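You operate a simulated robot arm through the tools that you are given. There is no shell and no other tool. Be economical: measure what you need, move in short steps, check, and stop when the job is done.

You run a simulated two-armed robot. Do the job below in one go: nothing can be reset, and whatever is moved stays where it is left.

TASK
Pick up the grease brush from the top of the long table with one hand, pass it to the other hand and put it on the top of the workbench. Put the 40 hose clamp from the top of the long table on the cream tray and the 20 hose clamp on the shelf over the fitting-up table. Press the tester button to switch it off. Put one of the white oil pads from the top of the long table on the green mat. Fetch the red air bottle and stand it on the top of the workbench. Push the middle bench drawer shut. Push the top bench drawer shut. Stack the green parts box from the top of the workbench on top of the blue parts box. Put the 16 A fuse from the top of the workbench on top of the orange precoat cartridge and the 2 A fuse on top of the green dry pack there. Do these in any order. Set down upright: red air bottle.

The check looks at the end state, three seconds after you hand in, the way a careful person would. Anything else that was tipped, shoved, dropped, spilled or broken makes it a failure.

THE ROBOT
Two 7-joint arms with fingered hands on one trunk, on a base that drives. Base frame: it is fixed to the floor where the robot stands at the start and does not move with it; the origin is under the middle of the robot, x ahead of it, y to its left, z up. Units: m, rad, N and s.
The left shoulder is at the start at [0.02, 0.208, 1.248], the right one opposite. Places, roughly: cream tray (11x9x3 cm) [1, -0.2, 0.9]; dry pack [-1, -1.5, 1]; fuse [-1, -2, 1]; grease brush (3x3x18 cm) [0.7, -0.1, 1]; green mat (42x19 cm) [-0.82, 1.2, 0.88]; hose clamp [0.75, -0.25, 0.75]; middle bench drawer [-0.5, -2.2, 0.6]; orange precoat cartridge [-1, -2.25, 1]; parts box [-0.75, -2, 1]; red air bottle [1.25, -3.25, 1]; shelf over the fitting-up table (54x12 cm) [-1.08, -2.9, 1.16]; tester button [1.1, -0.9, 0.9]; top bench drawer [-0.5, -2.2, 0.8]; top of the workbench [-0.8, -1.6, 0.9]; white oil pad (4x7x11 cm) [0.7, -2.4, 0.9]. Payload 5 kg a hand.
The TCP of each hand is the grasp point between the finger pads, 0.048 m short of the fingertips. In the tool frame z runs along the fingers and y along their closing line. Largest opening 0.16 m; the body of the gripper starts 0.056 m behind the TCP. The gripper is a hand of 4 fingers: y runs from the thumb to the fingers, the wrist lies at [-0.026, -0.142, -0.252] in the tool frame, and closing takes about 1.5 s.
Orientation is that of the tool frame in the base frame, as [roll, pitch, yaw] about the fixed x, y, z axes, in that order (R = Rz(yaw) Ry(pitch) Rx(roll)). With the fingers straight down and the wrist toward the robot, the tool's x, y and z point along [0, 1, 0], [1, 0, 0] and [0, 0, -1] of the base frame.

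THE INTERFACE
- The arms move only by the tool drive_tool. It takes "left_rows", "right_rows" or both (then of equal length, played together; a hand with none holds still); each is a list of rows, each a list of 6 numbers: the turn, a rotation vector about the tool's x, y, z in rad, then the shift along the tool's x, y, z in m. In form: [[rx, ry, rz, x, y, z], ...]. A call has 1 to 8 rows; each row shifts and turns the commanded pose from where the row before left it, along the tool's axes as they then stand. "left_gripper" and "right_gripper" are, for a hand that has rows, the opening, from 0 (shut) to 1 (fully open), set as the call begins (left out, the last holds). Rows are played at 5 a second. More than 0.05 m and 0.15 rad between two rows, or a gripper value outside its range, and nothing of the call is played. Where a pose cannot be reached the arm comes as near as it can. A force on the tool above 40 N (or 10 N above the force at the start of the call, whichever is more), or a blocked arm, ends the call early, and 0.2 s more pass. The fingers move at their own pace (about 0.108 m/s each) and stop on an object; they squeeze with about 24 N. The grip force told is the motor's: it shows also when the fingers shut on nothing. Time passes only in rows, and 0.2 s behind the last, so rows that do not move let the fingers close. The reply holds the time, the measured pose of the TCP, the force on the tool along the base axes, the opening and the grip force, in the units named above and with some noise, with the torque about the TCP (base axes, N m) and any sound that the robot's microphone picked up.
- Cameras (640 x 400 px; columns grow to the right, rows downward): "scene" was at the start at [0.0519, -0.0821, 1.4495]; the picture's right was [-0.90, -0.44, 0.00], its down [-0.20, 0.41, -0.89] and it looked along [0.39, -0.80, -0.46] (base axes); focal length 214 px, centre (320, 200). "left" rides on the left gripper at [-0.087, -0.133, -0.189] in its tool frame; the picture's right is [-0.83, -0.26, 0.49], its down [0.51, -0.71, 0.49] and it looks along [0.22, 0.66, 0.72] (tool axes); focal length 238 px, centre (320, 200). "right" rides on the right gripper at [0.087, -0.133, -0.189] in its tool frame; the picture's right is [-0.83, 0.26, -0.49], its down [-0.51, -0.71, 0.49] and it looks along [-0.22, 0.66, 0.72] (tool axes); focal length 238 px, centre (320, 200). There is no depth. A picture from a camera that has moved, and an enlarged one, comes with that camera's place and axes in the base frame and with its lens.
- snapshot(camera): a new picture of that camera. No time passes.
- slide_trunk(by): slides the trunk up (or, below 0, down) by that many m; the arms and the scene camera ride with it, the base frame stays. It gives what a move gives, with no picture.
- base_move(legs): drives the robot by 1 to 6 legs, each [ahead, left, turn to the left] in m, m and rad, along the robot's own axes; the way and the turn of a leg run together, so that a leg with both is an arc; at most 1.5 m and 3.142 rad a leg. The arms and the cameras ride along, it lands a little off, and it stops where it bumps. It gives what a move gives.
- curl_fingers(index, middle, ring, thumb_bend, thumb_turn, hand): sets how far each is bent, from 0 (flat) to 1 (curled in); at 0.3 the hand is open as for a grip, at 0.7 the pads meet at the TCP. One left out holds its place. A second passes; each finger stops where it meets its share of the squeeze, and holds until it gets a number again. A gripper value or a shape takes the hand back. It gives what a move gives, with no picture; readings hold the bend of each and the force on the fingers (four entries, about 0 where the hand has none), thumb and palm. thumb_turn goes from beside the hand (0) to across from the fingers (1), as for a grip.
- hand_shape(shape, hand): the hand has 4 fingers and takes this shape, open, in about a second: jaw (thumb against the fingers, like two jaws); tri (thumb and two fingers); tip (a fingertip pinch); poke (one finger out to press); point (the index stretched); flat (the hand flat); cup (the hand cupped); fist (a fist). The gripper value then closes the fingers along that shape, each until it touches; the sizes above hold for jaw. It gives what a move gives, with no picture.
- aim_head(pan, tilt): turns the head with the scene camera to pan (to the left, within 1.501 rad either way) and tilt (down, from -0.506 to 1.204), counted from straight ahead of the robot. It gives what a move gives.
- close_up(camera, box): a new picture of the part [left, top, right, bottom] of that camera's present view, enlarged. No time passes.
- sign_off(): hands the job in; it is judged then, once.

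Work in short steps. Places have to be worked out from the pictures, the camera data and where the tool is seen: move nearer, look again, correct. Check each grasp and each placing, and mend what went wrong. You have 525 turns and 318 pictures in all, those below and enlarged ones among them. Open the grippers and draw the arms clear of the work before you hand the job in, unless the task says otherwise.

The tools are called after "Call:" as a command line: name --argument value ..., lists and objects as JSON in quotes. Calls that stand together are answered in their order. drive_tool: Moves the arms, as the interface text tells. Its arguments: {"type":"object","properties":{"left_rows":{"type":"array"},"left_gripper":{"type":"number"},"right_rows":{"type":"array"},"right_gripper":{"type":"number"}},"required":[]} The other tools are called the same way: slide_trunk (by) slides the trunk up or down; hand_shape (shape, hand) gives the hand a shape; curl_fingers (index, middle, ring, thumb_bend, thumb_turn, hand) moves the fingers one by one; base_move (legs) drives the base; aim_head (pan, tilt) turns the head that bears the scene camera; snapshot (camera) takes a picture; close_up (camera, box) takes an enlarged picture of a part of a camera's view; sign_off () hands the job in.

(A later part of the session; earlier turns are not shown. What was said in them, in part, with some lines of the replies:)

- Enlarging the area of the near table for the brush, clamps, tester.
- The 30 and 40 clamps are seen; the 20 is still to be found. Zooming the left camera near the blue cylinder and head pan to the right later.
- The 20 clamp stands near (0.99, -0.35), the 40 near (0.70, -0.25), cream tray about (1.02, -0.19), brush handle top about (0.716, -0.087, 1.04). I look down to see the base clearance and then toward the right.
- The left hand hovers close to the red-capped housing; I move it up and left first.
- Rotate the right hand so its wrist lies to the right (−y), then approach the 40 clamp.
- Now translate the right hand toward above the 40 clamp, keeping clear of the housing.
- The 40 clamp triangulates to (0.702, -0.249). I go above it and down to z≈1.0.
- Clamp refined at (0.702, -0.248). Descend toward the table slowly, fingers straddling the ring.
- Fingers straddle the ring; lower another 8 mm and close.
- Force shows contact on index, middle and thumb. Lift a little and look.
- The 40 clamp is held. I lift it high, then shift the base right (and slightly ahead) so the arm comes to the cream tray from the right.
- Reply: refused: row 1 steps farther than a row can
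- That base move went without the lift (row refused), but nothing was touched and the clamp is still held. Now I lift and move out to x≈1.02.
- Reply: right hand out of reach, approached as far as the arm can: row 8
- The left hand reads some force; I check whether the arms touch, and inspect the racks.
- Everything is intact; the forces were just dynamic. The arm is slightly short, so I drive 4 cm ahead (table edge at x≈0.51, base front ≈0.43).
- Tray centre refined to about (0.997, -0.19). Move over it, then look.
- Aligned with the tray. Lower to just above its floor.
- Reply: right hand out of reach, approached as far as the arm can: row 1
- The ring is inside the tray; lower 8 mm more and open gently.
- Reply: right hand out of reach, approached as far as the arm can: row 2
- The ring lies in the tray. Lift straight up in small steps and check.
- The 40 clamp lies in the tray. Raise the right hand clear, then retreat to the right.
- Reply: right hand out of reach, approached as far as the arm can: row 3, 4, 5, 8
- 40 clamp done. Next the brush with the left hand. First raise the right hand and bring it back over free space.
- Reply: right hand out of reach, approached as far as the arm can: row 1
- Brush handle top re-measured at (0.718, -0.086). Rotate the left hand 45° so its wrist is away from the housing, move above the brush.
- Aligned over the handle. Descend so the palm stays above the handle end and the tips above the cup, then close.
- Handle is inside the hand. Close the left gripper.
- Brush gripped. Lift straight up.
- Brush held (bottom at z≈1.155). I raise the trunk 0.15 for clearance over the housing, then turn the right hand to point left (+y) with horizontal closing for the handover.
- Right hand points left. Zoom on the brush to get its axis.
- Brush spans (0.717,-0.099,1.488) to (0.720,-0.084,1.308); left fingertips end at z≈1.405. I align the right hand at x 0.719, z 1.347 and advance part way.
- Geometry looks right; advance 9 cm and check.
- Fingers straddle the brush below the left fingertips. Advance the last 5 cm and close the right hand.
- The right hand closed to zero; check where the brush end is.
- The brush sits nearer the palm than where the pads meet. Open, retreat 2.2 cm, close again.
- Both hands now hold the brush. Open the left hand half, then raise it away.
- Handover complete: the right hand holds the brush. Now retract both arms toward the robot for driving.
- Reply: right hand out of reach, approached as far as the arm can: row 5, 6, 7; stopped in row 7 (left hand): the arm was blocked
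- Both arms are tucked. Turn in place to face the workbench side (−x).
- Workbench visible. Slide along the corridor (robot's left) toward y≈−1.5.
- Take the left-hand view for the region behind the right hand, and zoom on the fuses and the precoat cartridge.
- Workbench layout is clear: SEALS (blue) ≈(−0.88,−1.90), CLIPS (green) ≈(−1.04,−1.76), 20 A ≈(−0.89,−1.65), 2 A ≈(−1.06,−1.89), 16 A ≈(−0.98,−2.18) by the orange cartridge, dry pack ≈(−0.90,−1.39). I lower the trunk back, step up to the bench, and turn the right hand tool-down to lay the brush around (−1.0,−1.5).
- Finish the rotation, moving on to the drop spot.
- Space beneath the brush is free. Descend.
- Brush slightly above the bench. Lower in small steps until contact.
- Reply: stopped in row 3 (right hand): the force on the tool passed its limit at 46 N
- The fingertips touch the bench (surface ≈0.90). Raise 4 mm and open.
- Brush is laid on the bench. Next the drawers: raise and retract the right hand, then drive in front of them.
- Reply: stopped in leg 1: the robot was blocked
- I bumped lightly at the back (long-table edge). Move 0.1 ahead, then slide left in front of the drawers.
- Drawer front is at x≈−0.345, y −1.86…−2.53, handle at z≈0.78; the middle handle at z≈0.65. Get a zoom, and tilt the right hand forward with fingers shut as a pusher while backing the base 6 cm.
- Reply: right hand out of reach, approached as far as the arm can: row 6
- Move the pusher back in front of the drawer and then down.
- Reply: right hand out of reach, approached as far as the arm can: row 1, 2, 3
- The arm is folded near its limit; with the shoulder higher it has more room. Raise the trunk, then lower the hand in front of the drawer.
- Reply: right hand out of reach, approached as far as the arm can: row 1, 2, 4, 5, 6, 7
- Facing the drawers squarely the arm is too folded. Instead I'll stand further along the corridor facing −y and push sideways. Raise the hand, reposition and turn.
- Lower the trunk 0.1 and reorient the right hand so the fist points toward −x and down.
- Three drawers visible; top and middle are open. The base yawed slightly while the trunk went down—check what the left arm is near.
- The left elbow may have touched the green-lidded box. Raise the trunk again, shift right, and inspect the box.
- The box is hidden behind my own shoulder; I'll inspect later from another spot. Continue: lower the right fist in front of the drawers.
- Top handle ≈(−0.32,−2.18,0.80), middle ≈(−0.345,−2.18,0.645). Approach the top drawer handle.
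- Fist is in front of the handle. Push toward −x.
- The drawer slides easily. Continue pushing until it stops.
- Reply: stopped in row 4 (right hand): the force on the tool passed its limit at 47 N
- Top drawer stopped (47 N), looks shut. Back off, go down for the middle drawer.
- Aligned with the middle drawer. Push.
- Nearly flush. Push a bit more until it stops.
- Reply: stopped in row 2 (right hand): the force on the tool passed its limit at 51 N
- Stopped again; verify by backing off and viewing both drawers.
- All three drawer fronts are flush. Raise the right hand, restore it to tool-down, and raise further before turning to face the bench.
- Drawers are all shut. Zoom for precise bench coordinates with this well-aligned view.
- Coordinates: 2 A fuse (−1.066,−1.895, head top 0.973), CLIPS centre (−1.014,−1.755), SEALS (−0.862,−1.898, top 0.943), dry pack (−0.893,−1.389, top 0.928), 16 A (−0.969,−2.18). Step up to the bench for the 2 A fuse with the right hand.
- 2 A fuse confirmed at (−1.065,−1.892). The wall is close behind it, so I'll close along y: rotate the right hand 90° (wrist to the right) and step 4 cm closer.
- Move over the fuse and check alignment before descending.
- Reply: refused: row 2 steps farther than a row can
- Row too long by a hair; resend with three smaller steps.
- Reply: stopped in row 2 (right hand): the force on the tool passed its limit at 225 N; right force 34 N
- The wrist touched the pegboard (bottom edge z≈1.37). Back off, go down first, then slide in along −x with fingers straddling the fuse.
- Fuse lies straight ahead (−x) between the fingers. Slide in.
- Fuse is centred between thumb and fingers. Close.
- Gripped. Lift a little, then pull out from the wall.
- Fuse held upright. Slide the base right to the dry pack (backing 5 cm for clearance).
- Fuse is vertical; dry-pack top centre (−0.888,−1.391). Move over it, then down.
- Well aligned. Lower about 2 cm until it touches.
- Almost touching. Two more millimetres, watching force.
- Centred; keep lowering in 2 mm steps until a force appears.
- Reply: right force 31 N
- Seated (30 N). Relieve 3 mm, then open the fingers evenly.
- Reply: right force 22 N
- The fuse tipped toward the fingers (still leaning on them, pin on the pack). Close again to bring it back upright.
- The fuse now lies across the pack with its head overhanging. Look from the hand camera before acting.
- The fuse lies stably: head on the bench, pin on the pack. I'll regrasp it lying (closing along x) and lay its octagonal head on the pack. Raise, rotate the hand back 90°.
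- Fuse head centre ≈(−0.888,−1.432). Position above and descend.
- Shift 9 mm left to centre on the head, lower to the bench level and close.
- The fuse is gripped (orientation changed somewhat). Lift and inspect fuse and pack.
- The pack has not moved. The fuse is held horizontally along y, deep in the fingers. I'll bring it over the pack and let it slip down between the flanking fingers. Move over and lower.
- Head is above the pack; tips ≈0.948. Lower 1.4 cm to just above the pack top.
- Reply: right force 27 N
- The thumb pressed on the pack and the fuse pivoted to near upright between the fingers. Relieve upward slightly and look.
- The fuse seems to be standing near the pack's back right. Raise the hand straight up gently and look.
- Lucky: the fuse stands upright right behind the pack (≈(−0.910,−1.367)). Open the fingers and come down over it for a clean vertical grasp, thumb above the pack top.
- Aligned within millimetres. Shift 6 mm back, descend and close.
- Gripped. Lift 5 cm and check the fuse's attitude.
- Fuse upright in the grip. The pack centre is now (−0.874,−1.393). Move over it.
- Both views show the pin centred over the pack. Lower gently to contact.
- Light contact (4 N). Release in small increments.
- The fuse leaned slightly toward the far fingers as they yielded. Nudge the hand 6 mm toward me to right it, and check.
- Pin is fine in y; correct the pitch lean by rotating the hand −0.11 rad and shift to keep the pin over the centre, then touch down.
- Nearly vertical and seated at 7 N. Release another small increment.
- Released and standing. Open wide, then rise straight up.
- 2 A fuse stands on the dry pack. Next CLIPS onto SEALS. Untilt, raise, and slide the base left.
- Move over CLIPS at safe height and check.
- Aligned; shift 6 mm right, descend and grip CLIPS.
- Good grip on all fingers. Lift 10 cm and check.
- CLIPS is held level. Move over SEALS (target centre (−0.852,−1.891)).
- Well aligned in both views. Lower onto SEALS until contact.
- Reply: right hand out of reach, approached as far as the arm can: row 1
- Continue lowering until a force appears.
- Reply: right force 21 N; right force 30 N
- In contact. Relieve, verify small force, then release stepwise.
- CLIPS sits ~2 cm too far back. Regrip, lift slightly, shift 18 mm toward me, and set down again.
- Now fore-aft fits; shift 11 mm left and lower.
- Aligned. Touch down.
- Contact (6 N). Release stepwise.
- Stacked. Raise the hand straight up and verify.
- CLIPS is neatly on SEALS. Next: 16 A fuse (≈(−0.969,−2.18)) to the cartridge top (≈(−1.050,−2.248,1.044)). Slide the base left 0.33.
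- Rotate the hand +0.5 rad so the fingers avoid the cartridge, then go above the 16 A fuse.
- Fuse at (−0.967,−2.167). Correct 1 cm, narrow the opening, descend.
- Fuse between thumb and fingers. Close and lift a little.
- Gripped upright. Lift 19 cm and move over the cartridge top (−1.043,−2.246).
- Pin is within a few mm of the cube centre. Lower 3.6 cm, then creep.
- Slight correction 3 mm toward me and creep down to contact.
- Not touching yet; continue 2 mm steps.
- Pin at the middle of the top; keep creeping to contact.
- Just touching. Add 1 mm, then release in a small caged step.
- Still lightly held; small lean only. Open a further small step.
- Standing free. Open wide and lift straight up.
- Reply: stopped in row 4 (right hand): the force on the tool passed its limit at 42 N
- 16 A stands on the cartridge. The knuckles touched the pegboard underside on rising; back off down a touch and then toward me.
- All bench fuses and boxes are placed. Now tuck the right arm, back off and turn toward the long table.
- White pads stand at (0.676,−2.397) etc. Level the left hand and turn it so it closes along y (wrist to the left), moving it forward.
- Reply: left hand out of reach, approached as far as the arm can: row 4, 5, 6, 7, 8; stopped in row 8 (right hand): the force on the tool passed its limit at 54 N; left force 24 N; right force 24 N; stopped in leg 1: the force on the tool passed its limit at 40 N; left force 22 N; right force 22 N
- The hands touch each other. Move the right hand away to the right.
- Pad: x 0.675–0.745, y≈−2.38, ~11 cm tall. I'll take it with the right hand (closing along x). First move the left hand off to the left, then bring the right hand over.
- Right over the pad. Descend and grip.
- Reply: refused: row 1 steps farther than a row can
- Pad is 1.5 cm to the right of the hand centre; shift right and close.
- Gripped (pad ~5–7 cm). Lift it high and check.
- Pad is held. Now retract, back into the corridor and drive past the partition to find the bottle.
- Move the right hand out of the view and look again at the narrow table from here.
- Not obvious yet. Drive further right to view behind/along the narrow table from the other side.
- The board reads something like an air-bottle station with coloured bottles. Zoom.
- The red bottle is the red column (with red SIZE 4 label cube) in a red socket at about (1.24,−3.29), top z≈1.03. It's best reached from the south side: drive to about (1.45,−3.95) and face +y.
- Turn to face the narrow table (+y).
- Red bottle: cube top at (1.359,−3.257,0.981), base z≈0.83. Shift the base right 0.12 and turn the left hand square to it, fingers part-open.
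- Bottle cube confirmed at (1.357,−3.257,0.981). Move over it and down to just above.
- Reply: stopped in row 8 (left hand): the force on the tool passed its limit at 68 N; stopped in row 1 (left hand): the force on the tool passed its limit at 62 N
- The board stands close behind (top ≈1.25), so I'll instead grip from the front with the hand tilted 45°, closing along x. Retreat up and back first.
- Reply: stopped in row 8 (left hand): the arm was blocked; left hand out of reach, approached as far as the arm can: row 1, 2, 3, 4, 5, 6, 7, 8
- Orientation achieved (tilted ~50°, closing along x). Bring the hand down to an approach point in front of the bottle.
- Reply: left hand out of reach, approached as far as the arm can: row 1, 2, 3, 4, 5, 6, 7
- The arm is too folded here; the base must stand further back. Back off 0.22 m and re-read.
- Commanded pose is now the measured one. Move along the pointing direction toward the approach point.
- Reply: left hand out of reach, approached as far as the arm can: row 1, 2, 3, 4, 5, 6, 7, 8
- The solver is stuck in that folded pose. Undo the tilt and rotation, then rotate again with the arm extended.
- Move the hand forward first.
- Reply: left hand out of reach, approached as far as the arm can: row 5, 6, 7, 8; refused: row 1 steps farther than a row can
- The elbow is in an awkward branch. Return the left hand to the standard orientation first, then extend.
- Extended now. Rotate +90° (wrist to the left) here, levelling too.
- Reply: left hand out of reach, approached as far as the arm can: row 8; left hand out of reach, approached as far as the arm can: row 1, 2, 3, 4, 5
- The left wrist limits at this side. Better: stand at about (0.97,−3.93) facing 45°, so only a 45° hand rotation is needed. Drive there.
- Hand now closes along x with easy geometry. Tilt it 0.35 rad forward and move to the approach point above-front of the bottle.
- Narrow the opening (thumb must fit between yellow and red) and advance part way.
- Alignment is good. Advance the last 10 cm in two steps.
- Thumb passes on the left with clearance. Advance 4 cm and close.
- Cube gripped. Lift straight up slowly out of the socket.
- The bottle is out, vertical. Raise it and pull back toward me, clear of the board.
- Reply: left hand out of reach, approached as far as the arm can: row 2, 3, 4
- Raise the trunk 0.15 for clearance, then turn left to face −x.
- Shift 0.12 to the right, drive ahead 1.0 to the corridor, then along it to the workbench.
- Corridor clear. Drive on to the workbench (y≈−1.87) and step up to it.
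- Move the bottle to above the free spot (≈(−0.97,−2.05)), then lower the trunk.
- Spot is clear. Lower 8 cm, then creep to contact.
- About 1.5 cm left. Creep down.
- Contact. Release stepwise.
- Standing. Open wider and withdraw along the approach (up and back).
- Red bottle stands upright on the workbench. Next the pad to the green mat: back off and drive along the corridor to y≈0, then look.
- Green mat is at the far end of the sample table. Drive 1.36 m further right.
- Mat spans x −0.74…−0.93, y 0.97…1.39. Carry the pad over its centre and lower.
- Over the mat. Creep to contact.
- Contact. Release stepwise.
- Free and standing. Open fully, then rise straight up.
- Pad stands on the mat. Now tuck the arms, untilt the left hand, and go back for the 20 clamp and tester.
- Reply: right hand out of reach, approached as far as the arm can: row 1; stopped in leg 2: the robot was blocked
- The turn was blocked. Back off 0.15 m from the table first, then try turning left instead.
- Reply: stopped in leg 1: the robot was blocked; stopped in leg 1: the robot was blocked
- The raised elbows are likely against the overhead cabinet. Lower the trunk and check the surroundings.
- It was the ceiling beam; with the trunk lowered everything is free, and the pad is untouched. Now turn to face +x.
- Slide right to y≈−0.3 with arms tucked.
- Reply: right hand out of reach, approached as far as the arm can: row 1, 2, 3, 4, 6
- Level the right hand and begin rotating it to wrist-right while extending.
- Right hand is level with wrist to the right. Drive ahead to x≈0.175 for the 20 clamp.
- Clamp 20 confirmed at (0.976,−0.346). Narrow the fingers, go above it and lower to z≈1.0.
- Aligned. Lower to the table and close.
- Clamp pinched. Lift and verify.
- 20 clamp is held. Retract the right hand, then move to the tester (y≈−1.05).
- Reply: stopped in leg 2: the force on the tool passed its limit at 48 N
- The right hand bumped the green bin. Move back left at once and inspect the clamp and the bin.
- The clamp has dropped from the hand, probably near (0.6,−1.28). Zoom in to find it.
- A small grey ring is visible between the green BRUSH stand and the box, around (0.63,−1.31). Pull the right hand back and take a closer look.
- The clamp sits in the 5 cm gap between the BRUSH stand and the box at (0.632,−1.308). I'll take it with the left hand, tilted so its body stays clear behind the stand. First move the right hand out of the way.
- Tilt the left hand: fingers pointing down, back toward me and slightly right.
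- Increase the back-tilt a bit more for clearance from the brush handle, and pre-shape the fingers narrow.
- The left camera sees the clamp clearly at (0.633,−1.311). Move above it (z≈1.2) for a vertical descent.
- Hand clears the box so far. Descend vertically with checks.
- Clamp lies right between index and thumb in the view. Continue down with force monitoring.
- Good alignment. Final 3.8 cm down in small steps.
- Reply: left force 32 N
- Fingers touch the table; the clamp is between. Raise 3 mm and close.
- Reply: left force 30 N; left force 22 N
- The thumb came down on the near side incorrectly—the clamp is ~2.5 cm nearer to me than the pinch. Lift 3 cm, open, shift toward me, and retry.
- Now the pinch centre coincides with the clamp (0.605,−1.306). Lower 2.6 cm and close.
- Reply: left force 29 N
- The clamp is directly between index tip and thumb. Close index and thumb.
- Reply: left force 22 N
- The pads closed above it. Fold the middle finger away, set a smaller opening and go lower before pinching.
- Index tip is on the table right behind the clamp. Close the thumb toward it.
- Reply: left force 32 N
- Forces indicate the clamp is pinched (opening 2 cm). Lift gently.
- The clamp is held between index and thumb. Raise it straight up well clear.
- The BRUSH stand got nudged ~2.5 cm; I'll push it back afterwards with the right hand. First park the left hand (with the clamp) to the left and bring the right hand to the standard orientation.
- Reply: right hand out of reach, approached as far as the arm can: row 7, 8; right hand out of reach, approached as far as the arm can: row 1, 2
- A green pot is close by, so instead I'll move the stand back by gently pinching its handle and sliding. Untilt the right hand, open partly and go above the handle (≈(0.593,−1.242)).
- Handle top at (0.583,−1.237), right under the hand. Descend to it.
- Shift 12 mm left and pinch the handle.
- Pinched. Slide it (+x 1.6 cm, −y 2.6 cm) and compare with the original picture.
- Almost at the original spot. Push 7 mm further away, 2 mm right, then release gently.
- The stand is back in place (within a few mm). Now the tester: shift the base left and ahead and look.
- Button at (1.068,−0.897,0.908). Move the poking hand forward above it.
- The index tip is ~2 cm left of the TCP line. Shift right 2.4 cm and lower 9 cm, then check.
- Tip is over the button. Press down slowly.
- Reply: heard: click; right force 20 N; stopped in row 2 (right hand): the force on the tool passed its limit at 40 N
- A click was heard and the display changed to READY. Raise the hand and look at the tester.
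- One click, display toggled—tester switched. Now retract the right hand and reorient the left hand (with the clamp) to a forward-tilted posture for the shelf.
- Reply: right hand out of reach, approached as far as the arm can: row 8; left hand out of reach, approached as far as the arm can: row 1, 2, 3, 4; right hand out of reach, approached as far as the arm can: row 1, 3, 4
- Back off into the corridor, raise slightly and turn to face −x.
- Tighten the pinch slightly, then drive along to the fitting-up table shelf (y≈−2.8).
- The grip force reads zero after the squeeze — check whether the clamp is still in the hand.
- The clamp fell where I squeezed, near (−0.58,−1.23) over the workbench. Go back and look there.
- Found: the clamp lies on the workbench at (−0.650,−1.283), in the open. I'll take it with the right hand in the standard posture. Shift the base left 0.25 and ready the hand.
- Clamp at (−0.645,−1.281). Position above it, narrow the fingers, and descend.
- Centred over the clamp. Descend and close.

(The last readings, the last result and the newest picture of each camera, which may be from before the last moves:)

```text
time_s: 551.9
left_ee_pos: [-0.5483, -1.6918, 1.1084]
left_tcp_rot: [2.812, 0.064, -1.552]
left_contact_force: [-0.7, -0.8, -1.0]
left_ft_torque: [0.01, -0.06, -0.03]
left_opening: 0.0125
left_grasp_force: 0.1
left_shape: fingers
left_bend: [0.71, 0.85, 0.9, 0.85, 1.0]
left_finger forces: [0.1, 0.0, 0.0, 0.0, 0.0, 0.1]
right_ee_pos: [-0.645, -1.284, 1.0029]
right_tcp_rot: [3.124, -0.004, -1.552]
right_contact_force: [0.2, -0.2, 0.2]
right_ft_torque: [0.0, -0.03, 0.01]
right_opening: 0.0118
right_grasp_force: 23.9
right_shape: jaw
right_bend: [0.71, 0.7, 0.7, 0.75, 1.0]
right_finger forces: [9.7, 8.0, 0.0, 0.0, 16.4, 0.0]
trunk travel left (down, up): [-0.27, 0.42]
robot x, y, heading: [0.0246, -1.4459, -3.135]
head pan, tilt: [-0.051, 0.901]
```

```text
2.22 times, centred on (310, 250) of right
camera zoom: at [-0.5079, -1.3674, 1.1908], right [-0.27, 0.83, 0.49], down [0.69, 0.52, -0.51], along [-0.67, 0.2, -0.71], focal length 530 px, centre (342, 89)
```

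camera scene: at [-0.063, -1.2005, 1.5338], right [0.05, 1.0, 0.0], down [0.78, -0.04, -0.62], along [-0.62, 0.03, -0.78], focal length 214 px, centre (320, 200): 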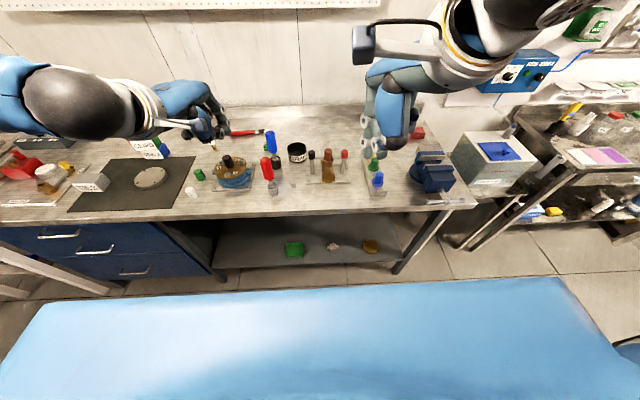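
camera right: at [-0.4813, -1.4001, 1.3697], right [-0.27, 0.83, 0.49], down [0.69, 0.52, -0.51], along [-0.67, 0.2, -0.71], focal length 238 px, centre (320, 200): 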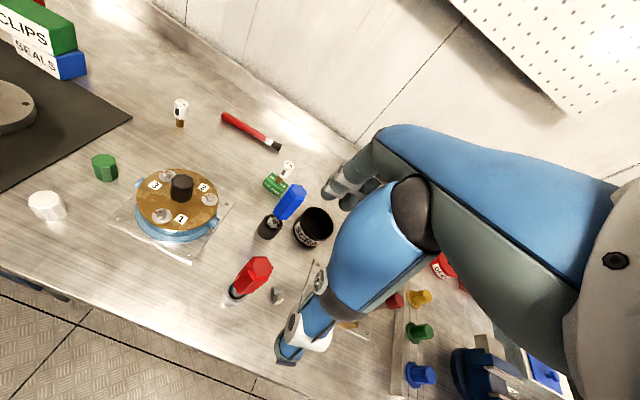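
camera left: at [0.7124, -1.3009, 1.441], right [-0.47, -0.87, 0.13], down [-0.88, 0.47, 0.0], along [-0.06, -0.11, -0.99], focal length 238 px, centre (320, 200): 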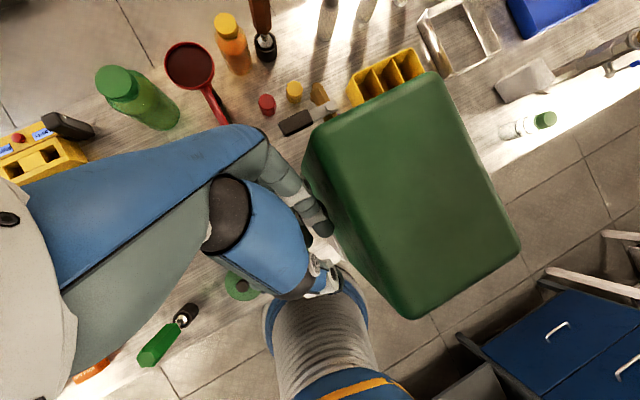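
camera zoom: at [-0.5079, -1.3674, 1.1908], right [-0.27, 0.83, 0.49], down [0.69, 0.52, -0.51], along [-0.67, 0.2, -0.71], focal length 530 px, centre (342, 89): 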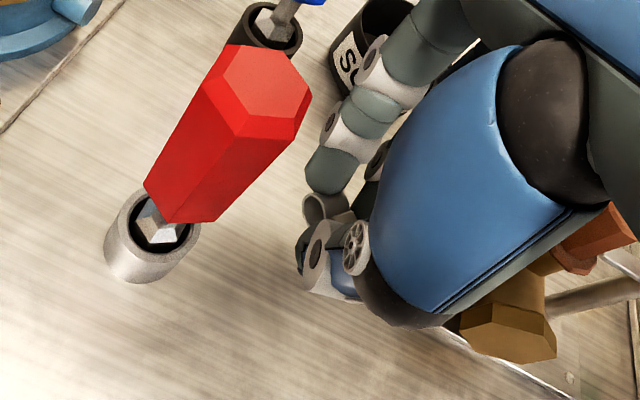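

The clamp is firmly held by index, middle and thumb. Raise, retract and drive to the shelf without touching the grip.

Call:
drive_tool --right_rows '[[0, 0, 0, 0, 0, -0.05], [0, 0, 0, 0, 0, -0.05], [0, 0, 0, 0, 0, -0.05], [0, 0, 0, 0, -0.03, -0.03], [0, 0, 0, 0, -0.045, 0], [0, 0, 0, 0, -0.045, 0], [0, 0, 0, 0, -0.03, 0]]'

Call:
slide_trunk --by 0.12

Call:
base_move --legs '[[0, 1.3, 0.0], [0, 0.35, 0]]'

Call:
aim_head --pan -0.15 --tilt 0.45

Call:
snapshot --camera "scene"

```text
time_s: 553.5
left_ee_pos: [-0.5443, -1.6882, 1.111]
left_tcp_rot: [2.808, 0.06, -1.554]
left_contact_force: [1.5, 2.3, 1.2]
left_ft_torque: [-0.27, 0.06, 0.14]
left_opening: 0.0129
left_grasp_force: 0.1
left_shape: fingers
left_bend: [0.71, 0.85, 0.9, 0.85, 1.0]
left_finger forces: [0.1, 0.0, 0.0, 0.1, 0.0, 0.1]
right_ee_pos: [-0.5368, -1.2814, 1.1739]
right_tcp_rot: [-3.108, -0.018, -1.565]
right_contact_force: [-2.7, 3.8, 3.8]
right_ft_torque: [-0.1, -0.1, 0.2]
right_opening: 0.0113
right_grasp_force: 24.0
right_shape: jaw
right_bend: [0.72, 0.7, 0.7, 0.77, 1.0]
right_finger forces: [4.4, 12.3, 0.0, 0.1, 14.2, 0.0]
right hand out of reach, approached as far as the arm can: row 5, 6, 7
trunk travel left (down, up): [-0.27, 0.42]
robot x, y, heading: [0.0212, -1.4444, -3.14]
head pan, tilt: [-0.051, 0.901]
```

```text
time_s: 555.0
left_ee_pos: [-0.5461, -1.69, 1.2282]
left_tcp_rot: [2.812, 0.061, -1.55]
left_contact_force: [-0.5, 0.8, -1.0]
left_ft_torque: [-0.02, -0.01, -0.01]
left_opening: 0.0125
left_grasp_force: 0.0
left_shape: fingers
left_bend: [0.71, 0.85, 0.9, 0.85, 1.0]
left_finger forces: [0.1, 0.0, 0.1, 0.0, 0.0, 0.0]
right_ee_pos: [-0.5398, -1.2843, 1.2925]
right_tcp_rot: [-3.113, 0.001, -1.548]
right_contact_force: [-0.7, 1.1, -0.1]
right_ft_torque: [-0.02, 0.02, 0.0]
right_opening: 0.0113
right_grasp_force: 24.3
right_shape: jaw
right_bend: [0.72, 0.7, 0.7, 0.77, 1.0]
right_finger forces: [4.4, 12.0, 0.0, 0.1, 14.1, 0.0]
trunk travel left (down, up): [-0.39, 0.3]
robot x, y, heading: [0.0229, -1.4476, -3.136]
head pan, tilt: [-0.051, 0.901]
```

```text
time_s: 563.5
left_ee_pos: [-0.5109, -3.3814, 1.229]
left_tcp_rot: [2.81, 0.062, -1.524]
left_contact_force: [-0.5, -0.7, -0.2]
left_ft_torque: [0.07, 0.01, 0.01]
left_opening: 0.0127
left_grasp_force: 0.0
left_shape: fingers
left_bend: [0.71, 0.85, 0.9, 0.85, 1.0]
left_finger forces: [0.0, 0.1, 0.1, 0.1, 0.1, 0.1]
right_ee_pos: [-0.5158, -2.9746, 1.2947]
right_tcp_rot: [-3.113, 0.002, -1.52]
right_contact_force: [-0.1, -0.1, -0.2]
right_ft_torque: [0.03, 0.0, -0.03]
right_opening: 0.0114
right_grasp_force: 23.7
right_shape: jaw
right_bend: [0.72, 0.7, 0.7, 0.77, 1.0]
right_finger forces: [4.3, 12.1, 0.0, 0.1, 14.1, 0.0]
trunk travel left (down, up): [-0.39, 0.3]
robot x, y, heading: [0.0501, -3.1186, -3.106]
head pan, tilt: [-0.051, 0.901]
```

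```text
time_s: 564.4
left_ee_pos: [-0.5102, -3.3799, 1.2298]
left_tcp_rot: [2.81, 0.06, -1.524]
left_contact_force: [-0.7, 0.0, 0.0]
left_ft_torque: [-0.01, 0.01, 0.0]
left_opening: 0.0128
left_grasp_force: 0.1
left_shape: fingers
left_bend: [0.71, 0.85, 0.9, 0.85, 1.0]
left_finger forces: [0.0, 0.0, 0.0, 0.1, 0.1, 0.0]
right_ee_pos: [-0.5153, -2.9734, 1.2931]
right_tcp_rot: [-3.115, 0.001, -1.521]
right_contact_force: [-0.3, -0.1, -1.8]
right_ft_torque: [-0.04, 0.01, 0.01]
right_opening: 0.0114
right_grasp_force: 23.9
right_shape: jaw
right_bend: [0.72, 0.7, 0.7, 0.77, 1.0]
right_finger forces: [4.3, 12.1, 0.0, 0.0, 14.1, 0.1]
trunk travel left (down, up): [-0.39, 0.3]
robot x, y, heading: [0.0512, -3.1183, -3.108]
head pan, tilt: [-0.15, 0.45]
```

```text
15 pictures are left
camera scene: at [-0.049, -3.1089, 1.5919], right [0.12, 0.99, 0.0], down [0.43, -0.05, -0.9], along [-0.89, 0.1, -0.44], focal length 214 px, centre (320, 200)
```

scene: 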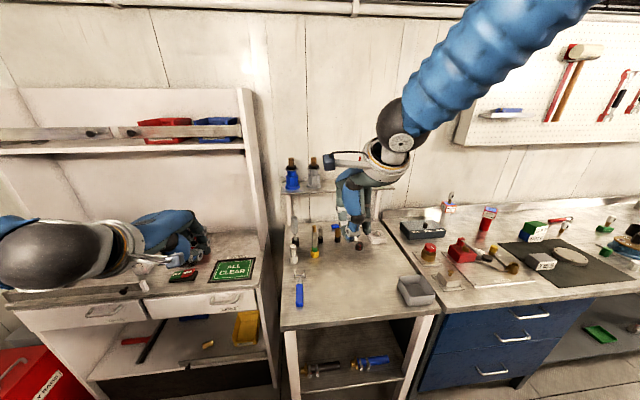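

Still held. The shelf gap is around y −2.90, shelf top ≈1.175. Step 0.2 closer and extend the right hand over the shelf.

Call:
base_move --legs '[[0.2, 0, -0.03]]'

Call:
drive_tool --right_rows '[[0, 0, 0, 0, 0.045, -0.01], [0, 0, 0, -0.01, 0.045, -0.01], [0, 0, 0, -0.015, 0.045, 0], [0, 0, 0, -0.015, 0.045, 0], [0, 0, 0, -0.015, 0.045, 0], [0, 0, 0, -0.01, 0.04, 0]]'

Call:
snapshot --camera "right"

```text
time_s: 566.0
left_ee_pos: [-0.7248, -3.3681, 1.2294]
left_tcp_rot: [2.81, 0.061, -1.552]
left_contact_force: [-0.9, 1.0, -0.4]
left_ft_torque: [-0.02, -0.08, -0.02]
left_opening: 0.0131
left_grasp_force: 0.1
left_shape: fingers
left_bend: [0.71, 0.85, 0.9, 0.85, 1.0]
left_finger forces: [0.0, 0.0, 0.0, 0.1, 0.1, 0.0]
right_ee_pos: [-0.7187, -2.9605, 1.2935]
right_tcp_rot: [-3.113, 0.0, -1.548]
right_contact_force: [-1.8, -0.1, -0.8]
right_ft_torque: [-0.05, -0.1, 0.03]
right_opening: 0.011
right_grasp_force: 23.3
right_shape: jaw
right_bend: [0.72, 0.7, 0.7, 0.77, 1.0]
right_finger forces: [4.4, 12.2, 0.0, 0.0, 14.1, 0.1]
trunk travel left (down, up): [-0.39, 0.3]
robot x, y, heading: [-0.1542, -3.1225, -3.14]
head pan, tilt: [-0.15, 0.45]
```

```text
time_s: 567.4
left_ee_pos: [-0.7255, -3.3675, 1.2288]
left_tcp_rot: [2.812, 0.062, -1.553]
left_contact_force: [-0.5, 0.4, 0.2]
left_ft_torque: [0.0, -0.07, 0.01]
left_opening: 0.0127
left_grasp_force: 0.0
left_shape: fingers
left_bend: [0.71, 0.85, 0.9, 0.85, 1.0]
left_finger forces: [0.1, 0.0, 0.0, 0.0, 0.0, 0.0]
right_ee_pos: [-0.9884, -2.9004, 1.3031]
right_tcp_rot: [-3.114, 0.001, -1.552]
right_contact_force: [-0.4, 0.2, -0.5]
right_ft_torque: [-0.06, -0.1, 0.05]
right_opening: 0.0113
right_grasp_force: 23.9
right_shape: jaw
right_bend: [0.72, 0.7, 0.7, 0.77, 1.0]
right_finger forces: [4.3, 12.1, 0.0, 0.1, 14.4, 0.0]
trunk travel left (down, up): [-0.39, 0.3]
robot x, y, heading: [-0.1529, -3.1262, -3.138]
head pan, tilt: [-0.15, 0.45]
```

```text
14 pictures are left
camera right: at [-0.8599, -2.9855, 1.4963], right [-0.29, 0.83, 0.48], down [0.71, 0.52, -0.47], along [-0.64, 0.21, -0.74], focal length 238 px, centre (320, 200)
```

right: 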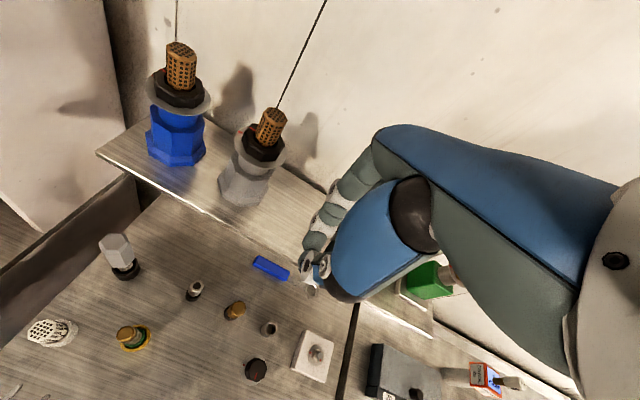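

Hand at the shelf's front edge. Move 6.7 cm in, 1.2 cm right, then lower.

Call:
drive_tool --right_rows '[[0, 0, 0, -0.006, 0.034, 0], [0, 0, 0, -0.006, 0.033, 0], [0, 0, 0, 0, 0, 0.03], [0, 0, 0, 0, 0, 0.02]]'

Call:
close_up --camera "right" --box '[200, 140, 420, 330]'

```text
time_s: 568.4
left_ee_pos: [-0.7255, -3.3676, 1.228]
left_tcp_rot: [2.812, 0.061, -1.552]
left_contact_force: [-0.2, 0.3, -1.0]
left_ft_torque: [-0.01, -0.07, -0.04]
left_opening: 0.0125
left_grasp_force: 0.0
left_shape: fingers
left_bend: [0.71, 0.85, 0.9, 0.85, 1.0]
left_finger forces: [0.0, 0.0, 0.1, 0.0, 0.1, 0.0]
right_ee_pos: [-1.0522, -2.891, 1.2522]
right_tcp_rot: [-3.113, 0.0, -1.55]
right_contact_force: [-1.3, -1.0, 0.2]
right_ft_torque: [-0.04, -0.1, 0.02]
right_opening: 0.0112
right_grasp_force: 23.8
right_shape: jaw
right_bend: [0.72, 0.7, 0.7, 0.77, 1.0]
right_finger forces: [0.1, 12.2, 0.1, 0.1, 14.5, 0.0]
trunk travel left (down, up): [-0.39, 0.3]
robot x, y, heading: [-0.1536, -3.1205, -3.138]
head pan, tilt: [-0.15, 0.45]
```

```text
2.11 times, centred on (310, 235) of right
camera zoom: at [-0.9227, -2.9763, 1.4452], right [-0.29, 0.83, 0.48], down [0.71, 0.52, -0.47], along [-0.64, 0.2, -0.74], focal length 502 px, centre (341, 126)
```

zoom: 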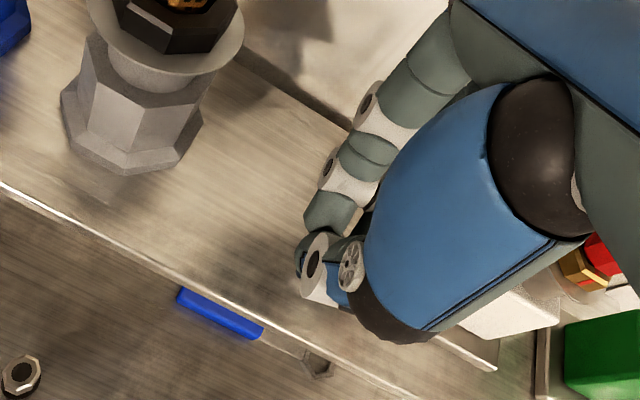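

Over the shelf. Creep down to contact.

Call:
drive_tool --right_rows '[[0, 0, 0, 0, 0, 0.008], [0, 0, 0, 0, 0, 0.005], [0, 0, 0, 0, 0, 0]]'

Call:
drive_tool --right_rows '[[0, 0, 0, 0, 0, 0.004], [0, 0, 0, 0, 0, 0]]'

```text
time_s: 569.2
left_ee_pos: [-0.7238, -3.3664, 1.2294]
left_tcp_rot: [2.809, 0.062, -1.553]
left_contact_force: [-0.3, -0.6, 0.2]
left_ft_torque: [0.02, 0.04, 0.0]
left_opening: 0.0125
left_grasp_force: 0.0
left_shape: fingers
left_bend: [0.71, 0.85, 0.9, 0.85, 1.0]
left_finger forces: [0.0, 0.0, 0.0, 0.0, 0.0, 0.0]
right_ee_pos: [-1.0499, -2.8919, 1.2402]
right_tcp_rot: [-3.115, 0.002, -1.549]
right_contact_force: [-1.1, -0.3, 0.8]
right_ft_torque: [0.0, 0.02, 0.02]
right_opening: 0.011
right_grasp_force: 23.6
right_shape: jaw
right_bend: [0.72, 0.7, 0.7, 0.77, 1.0]
right_finger forces: [0.0, 12.3, 0.0, 0.0, 14.4, 0.0]
trunk travel left (down, up): [-0.39, 0.3]
robot x, y, heading: [-0.1552, -3.1247, -3.142]
head pan, tilt: [-0.15, 0.45]
```

```text
time_s: 569.8
left_ee_pos: [-0.723, -3.3679, 1.2298]
left_tcp_rot: [2.81, 0.062, -1.551]
left_contact_force: [0.1, 0.3, -0.2]
left_ft_torque: [0.01, 0.01, -0.03]
left_opening: 0.0129
left_grasp_force: 0.0
left_shape: fingers
left_bend: [0.71, 0.85, 0.9, 0.85, 1.0]
left_finger forces: [0.0, 0.0, 0.0, 0.0, 0.1, 0.0]
right_ee_pos: [-1.0495, -2.8908, 1.2366]
right_tcp_rot: [-3.113, 0.002, -1.549]
right_contact_force: [-0.1, -0.8, -0.4]
right_ft_torque: [-0.01, 0.01, 0.01]
right_opening: 0.0113
right_grasp_force: 24.0
right_shape: jaw
right_bend: [0.72, 0.7, 0.7, 0.77, 1.0]
right_finger forces: [0.0, 12.2, 0.1, 0.1, 14.6, 0.0]
trunk travel left (down, up): [-0.39, 0.3]
robot x, y, heading: [-0.1524, -3.1229, -3.139]
head pan, tilt: [-0.15, 0.45]
```

Call:
drive_tool --right_rows '[[0, 0, 0, 0, 0, 0.005], [0, 0, 0, 0, 0, 0]]'

Call:
drive_tool --right_rows '[[0, 0, 0, 0, 0, 0.005], [0, 0, 0, 0, 0, 0]]'

Call:
drive_tool --right_rows '[[0, 0, 0, 0, 0, 0.004], [0, 0, 0, 0, 0, 0]]'

```text
time_s: 570.4
left_ee_pos: [-0.7232, -3.3683, 1.2296]
left_tcp_rot: [2.809, 0.063, -1.552]
left_contact_force: [0.7, 0.0, 0.2]
left_ft_torque: [0.0, 0.02, 0.0]
left_opening: 0.0129
left_grasp_force: 0.1
left_shape: fingers
left_bend: [0.71, 0.85, 0.9, 0.85, 1.0]
left_finger forces: [0.0, 0.0, 0.0, 0.0, 0.0, 0.0]
right_ee_pos: [-1.0496, -2.8905, 1.233]
right_tcp_rot: [-3.114, 0.001, -1.549]
right_contact_force: [0.3, -0.5, 3.1]
right_ft_torque: [-0.01, 0.0, 0.01]
right_opening: 0.0113
right_grasp_force: 23.4
right_shape: jaw
right_bend: [0.72, 0.7, 0.7, 0.77, 1.0]
right_finger forces: [5.3, 11.9, 0.0, 0.1, 15.4, 0.0]
trunk travel left (down, up): [-0.39, 0.3]
robot x, y, heading: [-0.1567, -3.1245, -3.14]
head pan, tilt: [-0.15, 0.45]
```

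```text
time_s: 571.0
left_ee_pos: [-0.7223, -3.3681, 1.2304]
left_tcp_rot: [2.806, 0.065, -1.552]
left_contact_force: [0.1, 0.2, 0.1]
left_ft_torque: [0.01, -0.02, -0.06]
left_opening: 0.0124
left_grasp_force: 0.1
left_shape: fingers
left_bend: [0.71, 0.85, 0.9, 0.85, 1.0]
left_finger forces: [0.0, 0.0, 0.0, 0.1, 0.1, 0.1]
right_ee_pos: [-1.0473, -2.8932, 1.231]
right_tcp_rot: [-3.118, -0.001, -1.549]
right_contact_force: [-1.6, -3.5, 20.5]
right_ft_torque: [-0.04, 0.13, 0.03]
right_opening: 0.0118
right_grasp_force: 24.1
right_shape: jaw
right_bend: [0.72, 0.7, 0.7, 0.77, 1.0]
right_finger forces: [12.7, 12.2, 0.1, 0.0, 19.0, 0.1]
trunk travel left (down, up): [-0.39, 0.3]
robot x, y, heading: [-0.1535, -3.1215, -3.134]
head pan, tilt: [-0.15, 0.45]
```

```text
time_s: 571.6
left_ee_pos: [-0.7217, -3.369, 1.229]
left_tcp_rot: [2.807, 0.063, -1.552]
left_contact_force: [-0.5, 0.1, -0.4]
left_ft_torque: [-0.02, -0.01, 0.0]
left_opening: 0.0127
left_grasp_force: 0.0
left_shape: fingers
left_bend: [0.71, 0.85, 0.9, 0.85, 1.0]
left_finger forces: [0.0, 0.0, 0.0, 0.0, 0.0, 0.1]
right_ee_pos: [-1.0487, -2.8947, 1.2289]
right_tcp_rot: [-3.124, -0.001, -1.547]
right_contact_force: [-5.3, -8.2, 38.5]
right_ft_torque: [-0.16, 0.34, 0.04]
right_opening: 0.0125
right_grasp_force: 23.8
right_shape: jaw
right_bend: [0.72, 0.7, 0.7, 0.77, 1.0]
right_finger forces: [22.1, 15.4, 0.0, 0.0, 20.5, 0.0]
trunk travel left (down, up): [-0.39, 0.3]
robot x, y, heading: [-0.1534, -3.1249, -3.141]
head pan, tilt: [-0.15, 0.45]
```

On the shelf (38 N). Relieve 5 mm and release stepwise.

Call:
drive_tool --right_rows '[[0, 0, 0, 0, 0, -0.007], [0, 0, 0, 0, 0, 0]]'

Call:
curl_fingers --hand "right" --index 0.63 --middle 0.63 --ring 0.6 --thumb_bend 0.69 --thumb_turn 1

Call:
curl_fingers --hand "right" --index 0.55 --middle 0.55 --ring 0.55 --thumb_bend 0.58

Call:
close_up --camera "right" --box '[200, 140, 420, 330]'

```text
time_s: 572.2
left_ee_pos: [-0.7231, -3.3687, 1.2287]
left_tcp_rot: [2.807, 0.062, -1.552]
left_contact_force: [0.6, -0.1, 0.5]
left_ft_torque: [0.05, 0.0, -0.02]
left_opening: 0.0128
left_grasp_force: 0.0
left_shape: fingers
left_bend: [0.71, 0.85, 0.9, 0.85, 1.0]
left_finger forces: [0.0, 0.1, 0.0, 0.1, 0.0, 0.0]
right_ee_pos: [-1.047, -2.8911, 1.2297]
right_tcp_rot: [-3.112, 0.001, -1.551]
right_contact_force: [-0.1, -5.0, 20.6]
right_ft_torque: [-0.06, 0.05, 0.08]
right_opening: 0.0125
right_grasp_force: 23.8
right_shape: jaw
right_bend: [0.72, 0.7, 0.7, 0.77, 1.0]
right_finger forces: [10.3, 15.0, 0.0, 0.0, 19.5, 0.0]
trunk travel left (down, up): [-0.39, 0.3]
robot x, y, heading: [-0.1526, -3.1232, -3.137]
head pan, tilt: [-0.15, 0.45]
```

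```text
time_s: 573.2
left_ee_pos: [-0.724, -3.3678, 1.2291]
left_tcp_rot: [2.81, 0.064, -1.552]
left_contact_force: [0.8, -0.3, 0.2]
left_ft_torque: [0.01, 0.0, 0.0]
left_opening: 0.0127
left_grasp_force: 0.0
left_shape: fingers
left_bend: [0.71, 0.85, 0.9, 0.85, 1.0]
left_finger forces: [0.0, 0.0, 0.0, 0.1, 0.1, 0.1]
right_ee_pos: [-1.0496, -2.8912, 1.23]
right_tcp_rot: [-3.113, 0.002, -1.55]
right_contact_force: [0.2, -0.3, 0.1]
right_ft_torque: [0.03, 0.03, 0.01]
right_opening: 0.0281
right_grasp_force: 0.1
right_shape: fingers
right_bend: [0.63, 0.63, 0.6, 0.69, 1.0]
right_finger forces: [0.1, 0.0, 0.0, 0.0, 0.0, 0.1]
trunk travel left (down, up): [-0.39, 0.3]
robot x, y, heading: [-0.1555, -3.1211, -3.139]
head pan, tilt: [-0.15, 0.45]
```

```text
time_s: 574.2
left_ee_pos: [-0.7234, -3.3674, 1.2292]
left_tcp_rot: [2.81, 0.062, -1.553]
left_contact_force: [0.3, 1.2, -0.4]
left_ft_torque: [0.01, 0.04, 0.02]
left_opening: 0.0128
left_grasp_force: 0.1
left_shape: fingers
left_bend: [0.71, 0.85, 0.9, 0.85, 1.0]
left_finger forces: [0.0, 0.1, 0.0, 0.1, 0.0, 0.0]
right_ee_pos: [-1.0503, -2.8909, 1.2285]
right_tcp_rot: [-3.115, 0.001, -1.549]
right_contact_force: [-0.1, 0.7, -0.3]
right_ft_torque: [0.0, -0.01, 0.03]
right_opening: 0.0666
right_grasp_force: 0.0
right_shape: fingers
right_bend: [0.55, 0.55, 0.55, 0.57, 1.0]
right_finger forces: [0.1, 0.1, 0.0, 0.0, 0.0, 0.0]
trunk travel left (down, up): [-0.39, 0.3]
robot x, y, heading: [-0.1524, -3.1233, -3.136]
head pan, tilt: [-0.15, 0.45]
```

```text
2.11 times, centred on (310, 235) of right
camera zoom: at [-0.9203, -2.9759, 1.4225], right [-0.29, 0.83, 0.48], down [0.71, 0.52, -0.47], along [-0.64, 0.21, -0.74], focal length 502 px, centre (341, 126)
```

zoom: 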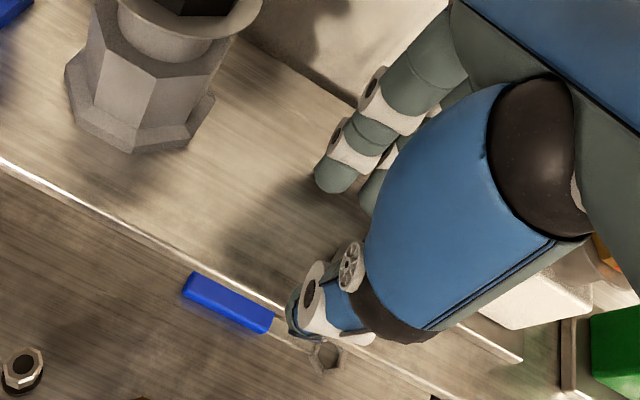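

Released. Rise straight up and verify.

Call:
drive_tool --right_rows '[[0, 0, 0, 0, 0, -0.02], [0, 0, 0, 0, 0, -0.03], [0, 0, 0, 0, 0, -0.04], [0, 0, 0, 0, -0.03, -0.02], [0, 0, 0, 0, -0.045, 0], [0, 0, 0, 0, -0.045, 0], [0, 0, 0, 0, -0.045, 0]]'

Call:
snapshot --camera "right"

```text
time_s: 575.8
left_ee_pos: [-0.7199, -3.3678, 1.2312]
left_tcp_rot: [2.807, 0.063, -1.554]
left_contact_force: [1.5, 0.4, 0.2]
left_ft_torque: [0.01, 0.13, 0.04]
left_opening: 0.013
left_grasp_force: 0.0
left_shape: fingers
left_bend: [0.71, 0.85, 0.9, 0.85, 1.0]
left_finger forces: [0.0, 0.0, 0.0, 0.1, 0.0, 0.1]
right_ee_pos: [-0.883, -2.8896, 1.3457]
right_tcp_rot: [-3.118, 0.002, -1.55]
right_contact_force: [1.8, -0.2, 1.2]
right_ft_torque: [0.01, 0.16, -0.04]
right_opening: 0.0671
right_grasp_force: 0.0
right_shape: fingers
right_bend: [0.55, 0.55, 0.55, 0.57, 1.0]
right_finger forces: [0.0, 0.1, 0.1, 0.0, 0.0, 0.0]
trunk travel left (down, up): [-0.39, 0.3]
robot x, y, heading: [-0.1567, -3.1241, -3.136]
head pan, tilt: [-0.15, 0.45]
```

```text
11 pictures are left
camera right: at [-0.7529, -2.9745, 1.5383], right [-0.29, 0.83, 0.48], down [0.71, 0.52, -0.47], along [-0.64, 0.21, -0.74], focal length 238 px, centre (320, 200)
```

right: 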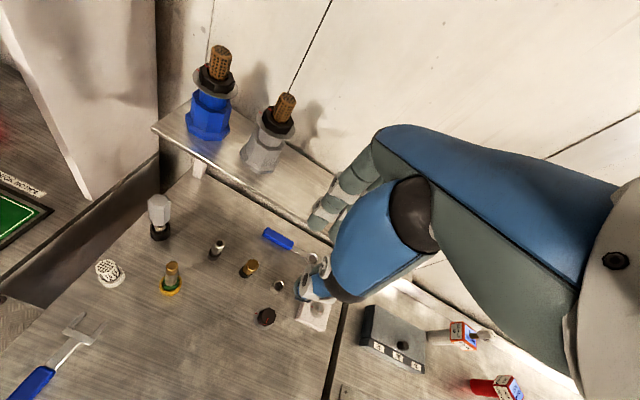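

The hand hides the spot; withdraw to the right/back and view with the head camera.

Call:
drive_tool --right_rows '[[0, 0, 0, -0.04, -0.03, 0], [0, 0, 0, -0.04, -0.03, 0], [0, 0, 0, -0.04, -0.03, 0], [0, 0, 0, -0.04, -0.03, 0], [0, 0, 0, -0.03, -0.03, 0]]'

Call:
aim_head --pan -0.25 --tilt 0.35

Call:
close_up --camera "scene" --box '[240, 130, 420, 260]'

```text
time_s: 577.0
left_ee_pos: [-0.724, -3.3695, 1.2288]
left_tcp_rot: [2.809, 0.062, -1.55]
left_contact_force: [0.5, -1.5, -1.0]
left_ft_torque: [0.12, 0.0, -0.03]
left_opening: 0.0127
left_grasp_force: 0.0
left_shape: fingers
left_bend: [0.71, 0.85, 0.9, 0.85, 1.0]
left_finger forces: [0.0, 0.0, 0.1, 0.0, 0.1, 0.1]
right_ee_pos: [-0.7408, -2.6975, 1.3498]
right_tcp_rot: [-3.11, 0.012, -1.542]
right_contact_force: [-2.6, -1.3, 3.0]
right_ft_torque: [0.19, -0.25, 0.06]
right_opening: 0.0669
right_grasp_force: 0.1
right_shape: fingers
right_bend: [0.55, 0.55, 0.55, 0.57, 1.0]
right_finger forces: [0.0, 0.0, 0.0, 0.1, 0.0, 0.0]
trunk travel left (down, up): [-0.39, 0.3]
robot x, y, heading: [-0.152, -3.1288, -3.134]
head pan, tilt: [-0.15, 0.45]
```

```text
time_s: 577.7
left_ee_pos: [-0.724, -3.3673, 1.2294]
left_tcp_rot: [2.81, 0.062, -1.552]
left_contact_force: [-0.1, -0.2, 0.1]
left_ft_torque: [-0.01, -0.05, 0.03]
left_opening: 0.0129
left_grasp_force: 0.1
left_shape: fingers
left_bend: [0.71, 0.85, 0.9, 0.85, 1.0]
left_finger forces: [0.0, 0.0, 0.1, 0.0, 0.0, 0.0]
right_ee_pos: [-0.7395, -2.694, 1.3469]
right_tcp_rot: [-3.107, 0.011, -1.541]
right_contact_force: [0.1, 0.3, -0.3]
right_ft_torque: [-0.01, -0.01, 0.0]
right_opening: 0.0673
right_grasp_force: 0.0
right_shape: fingers
right_bend: [0.55, 0.55, 0.55, 0.57, 1.0]
right_finger forces: [0.0, 0.0, 0.0, 0.0, 0.1, 0.0]
trunk travel left (down, up): [-0.39, 0.3]
robot x, y, heading: [-0.1572, -3.126, -3.141]
head pan, tilt: [-0.25, 0.351]
```

```text
3.08 times, centred on (330, 195) of scene
camera zoom: at [-0.254, -3.1004, 1.6012], right [0.24, 0.97, 0.0], down [0.33, -0.08, -0.94], along [-0.91, 0.23, -0.34], focal length 660 px, centre (289, 215)
```

zoom: 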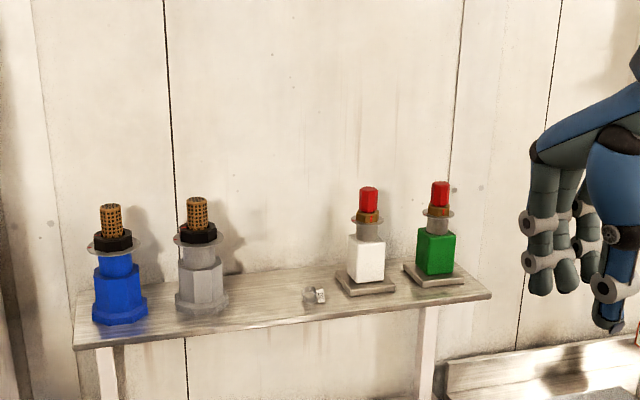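

The 20 clamp is on the shelf. Open both hands, back away, and take a last look at the workbench.

Call:
base_move --legs '[[-0.17, 0, 0]]'

Call:
drive_tool --left_rows '[[0, 0, 0, 0, 0, 0], [0, 0, 0, 0, 0, 0], [0, 0, 0, 0, 0, 0], [0, 0, 0, 0, 0, 0]]' --right_rows '[[0, 0, 0, 0, 0, 0], [0, 0, 0, 0, 0, 0], [0, 0, 0, 0, 0, 0], [0, 0, 0, 0, 0, 0]]' --left_gripper 1 --right_gripper 1

Call:
base_move --legs '[[0, -1.2, 0]]'

Call:
aim_head --pan -0.05 --tilt 0.6

Call:
snapshot --camera "scene"

```text
time_s: 579.1
left_ee_pos: [-0.5606, -3.3672, 1.2276]
left_tcp_rot: [2.81, 0.061, -1.554]
left_contact_force: [1.0, 0.0, 1.1]
left_ft_torque: [0.03, 0.02, 0.03]
left_opening: 0.0131
left_grasp_force: 0.1
left_shape: fingers
left_bend: [0.71, 0.85, 0.9, 0.85, 1.0]
left_finger forces: [0.2, 0.1, 0.1, 0.0, 0.0, 0.0]
right_ee_pos: [-0.5761, -2.696, 1.3493]
right_tcp_rot: [-3.112, 0.002, -1.55]
right_contact_force: [0.8, 0.7, 0.1]
right_ft_torque: [0.02, 0.05, 0.02]
right_opening: 0.0668
right_grasp_force: 0.0
right_shape: fingers
right_bend: [0.55, 0.55, 0.55, 0.57, 1.0]
right_finger forces: [0.0, 0.1, 0.0, 0.0, 0.0, 0.1]
trunk travel left (down, up): [-0.39, 0.3]
robot x, y, heading: [0.0064, -3.1264, -3.14]
head pan, tilt: [-0.25, 0.351]
```

```text
time_s: 580.1
left_ee_pos: [-0.5609, -3.366, 1.2289]
left_tcp_rot: [2.81, 0.061, -1.554]
left_contact_force: [0.5, -0.2, -0.2]
left_ft_torque: [0.02, -0.04, -0.01]
left_opening: 0.1595
left_grasp_force: 0.0
left_shape: jaw
left_bend: [0.3, 0.3, 0.3, 0.3, 0.98]
left_finger forces: [0.0, 0.1, 0.0, 0.0, 0.0, 0.0]
right_ee_pos: [-0.5782, -2.6965, 1.3491]
right_tcp_rot: [-3.114, 0.003, -1.551]
right_contact_force: [0.2, 0.2, -0.1]
right_ft_torque: [-0.03, -0.01, 0.02]
right_opening: 0.1595
right_grasp_force: 0.1
right_shape: jaw
right_bend: [0.3, 0.3, 0.3, 0.3, 0.98]
right_finger forces: [0.1, 0.1, 0.0, 0.0, 0.0, 0.0]
trunk travel left (down, up): [-0.39, 0.3]
robot x, y, heading: [0.0055, -3.1191, -3.138]
head pan, tilt: [-0.25, 0.351]
```

```text
time_s: 586.3
left_ee_pos: [-0.5674, -2.1529, 1.2297]
left_tcp_rot: [2.808, 0.061, -1.549]
left_contact_force: [1.0, 0.1, -0.1]
left_ft_torque: [0.02, 0.01, 0.02]
left_opening: 0.1595
left_grasp_force: 0.1
left_shape: jaw
left_bend: [0.3, 0.3, 0.3, 0.3, 0.98]
left_finger forces: [0.0, 0.0, 0.0, 0.0, 0.1, 0.0]
right_ee_pos: [-0.5856, -1.4809, 1.3486]
right_tcp_rot: [-3.114, 0.0, -1.547]
right_contact_force: [0.3, 0.2, 0.2]
right_ft_torque: [-0.05, 0.0, 0.0]
right_opening: 0.1593
right_grasp_force: 0.1
right_shape: jaw
right_bend: [0.3, 0.3, 0.3, 0.3, 0.98]
right_finger forces: [0.0, 0.0, 0.0, 0.0, 0.0, 0.0]
trunk travel left (down, up): [-0.39, 0.3]
robot x, y, heading: [0.0045, -1.9072, -3.135]
head pan, tilt: [-0.25, 0.351]
```

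```text
time_s: 587.1
left_ee_pos: [-0.5662, -2.1543, 1.2297]
left_tcp_rot: [2.808, 0.063, -1.547]
left_contact_force: [0.1, -0.5, -1.1]
left_ft_torque: [0.03, -0.02, -0.03]
left_opening: 0.1595
left_grasp_force: 0.1
left_shape: jaw
left_bend: [0.3, 0.3, 0.3, 0.3, 0.98]
left_finger forces: [0.1, 0.0, 0.1, 0.0, 0.0, 0.0]
right_ee_pos: [-0.5869, -1.4825, 1.348]
right_tcp_rot: [-3.113, 0.001, -1.547]
right_contact_force: [0.6, -0.7, -0.6]
right_ft_torque: [-0.02, 0.0, 0.01]
right_opening: 0.1595
right_grasp_force: 0.2
right_shape: jaw
right_bend: [0.3, 0.3, 0.3, 0.3, 0.98]
right_finger forces: [0.0, 0.1, 0.1, 0.1, 0.0, 0.1]
trunk travel left (down, up): [-0.39, 0.3]
robot x, y, heading: [-0.0041, -1.9101, -3.139]
head pan, tilt: [-0.051, 0.6]
```

```text
9 pictures are left
camera scene: at [-0.0955, -1.9029, 1.5785], right [0.04, 1.0, 0.0], down [0.56, -0.02, -0.83], along [-0.82, 0.04, -0.56], focal length 214 px, centre (320, 200)
```

scene: 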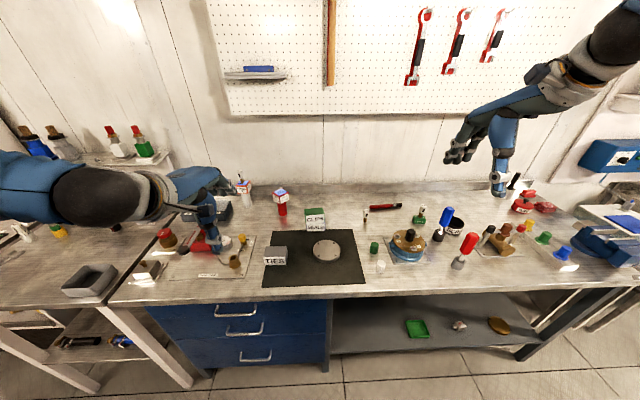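

Call:
close_up --camera "scene" --box '[220, 160, 460, 290]'

```text
2.67 times, centred on (340, 225) of scene
camera zoom: at [-0.0955, -1.9029, 1.5785], right [0.04, 1.0, 0.0], down [0.56, -0.02, -0.83], along [-0.82, 0.04, -0.56], focal length 572 px, centre (267, 133)
```

zoom: 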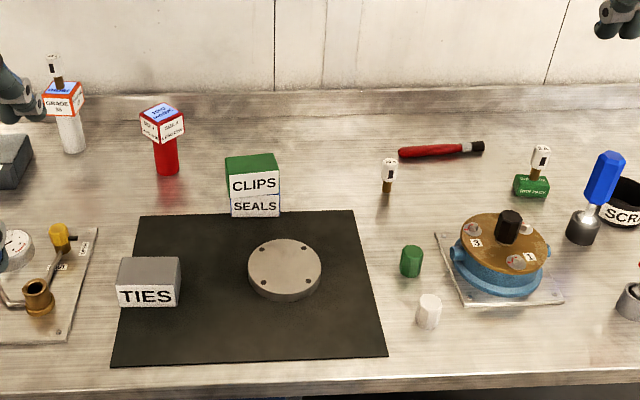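

Everything stands as intended: bottle upright, boxes stacked, both fuses in place, brush laid, drawers shut. Back off slightly and hand in.

Call:
base_move --legs '[[-0.12, 0, 0]]'

Call:
sign_off

```text
time_s: 588.3
left_ee_pos: [-0.4496, -2.1503, 1.2286]
left_tcp_rot: [2.81, 0.062, -1.55]
left_contact_force: [0.1, -0.7, 0.2]
left_ft_torque: [0.02, 0.04, 0.01]
left_opening: 0.1597
left_grasp_force: 0.0
left_shape: jaw
left_bend: [0.3, 0.3, 0.3, 0.3, 0.98]
left_finger forces: [0.0, 0.0, 0.0, 0.1, 0.0, 0.0]
right_ee_pos: [-0.4691, -1.4801, 1.3481]
right_tcp_rot: [-3.114, 0.004, -1.548]
right_contact_force: [0.5, 0.7, -0.3]
right_ft_torque: [-0.03, 0.07, -0.02]
right_opening: 0.1597
right_grasp_force: 0.1
right_shape: jaw
right_bend: [0.3, 0.3, 0.3, 0.3, 0.98]
right_finger forces: [0.0, 0.1, 0.1, 0.0, 0.1, 0.0]
trunk travel left (down, up): [-0.39, 0.3]
robot x, y, heading: [0.1189, -1.9066, -3.131]
head pan, tilt: [-0.051, 0.6]
```

```text
The job is handed in.
```

Every step is done and handed in, but two things could still cost a pass: I couldn't confirm the tester is off, and I shoved or dropped a few objects along the way.

- **Tester:** I pressed its button once and heard one click. Both displays went from EMPTY to READY; I took that as off.
- **Clamp 20:** It is on the shelf, but it was dropped twice on the way, once beside the green-lidded box and once on the workbench.
- **BRUSH stand:** Picking up the first dropped clamp shoved this stand about 3 cm on the long table. I slid it back to within a few millimetres, though it may be turned slightly.
- **Dry pack:** It shifted about 1 cm towards the front while I was setting the 2 A fuse. The fuse also tipped over once before it stood.
- **Bumps:** I also bumped the green-lidded box, the pegboard, the board behind the air bottles, the long table edge and the ceiling beam. I saw no damage or displacement from these.
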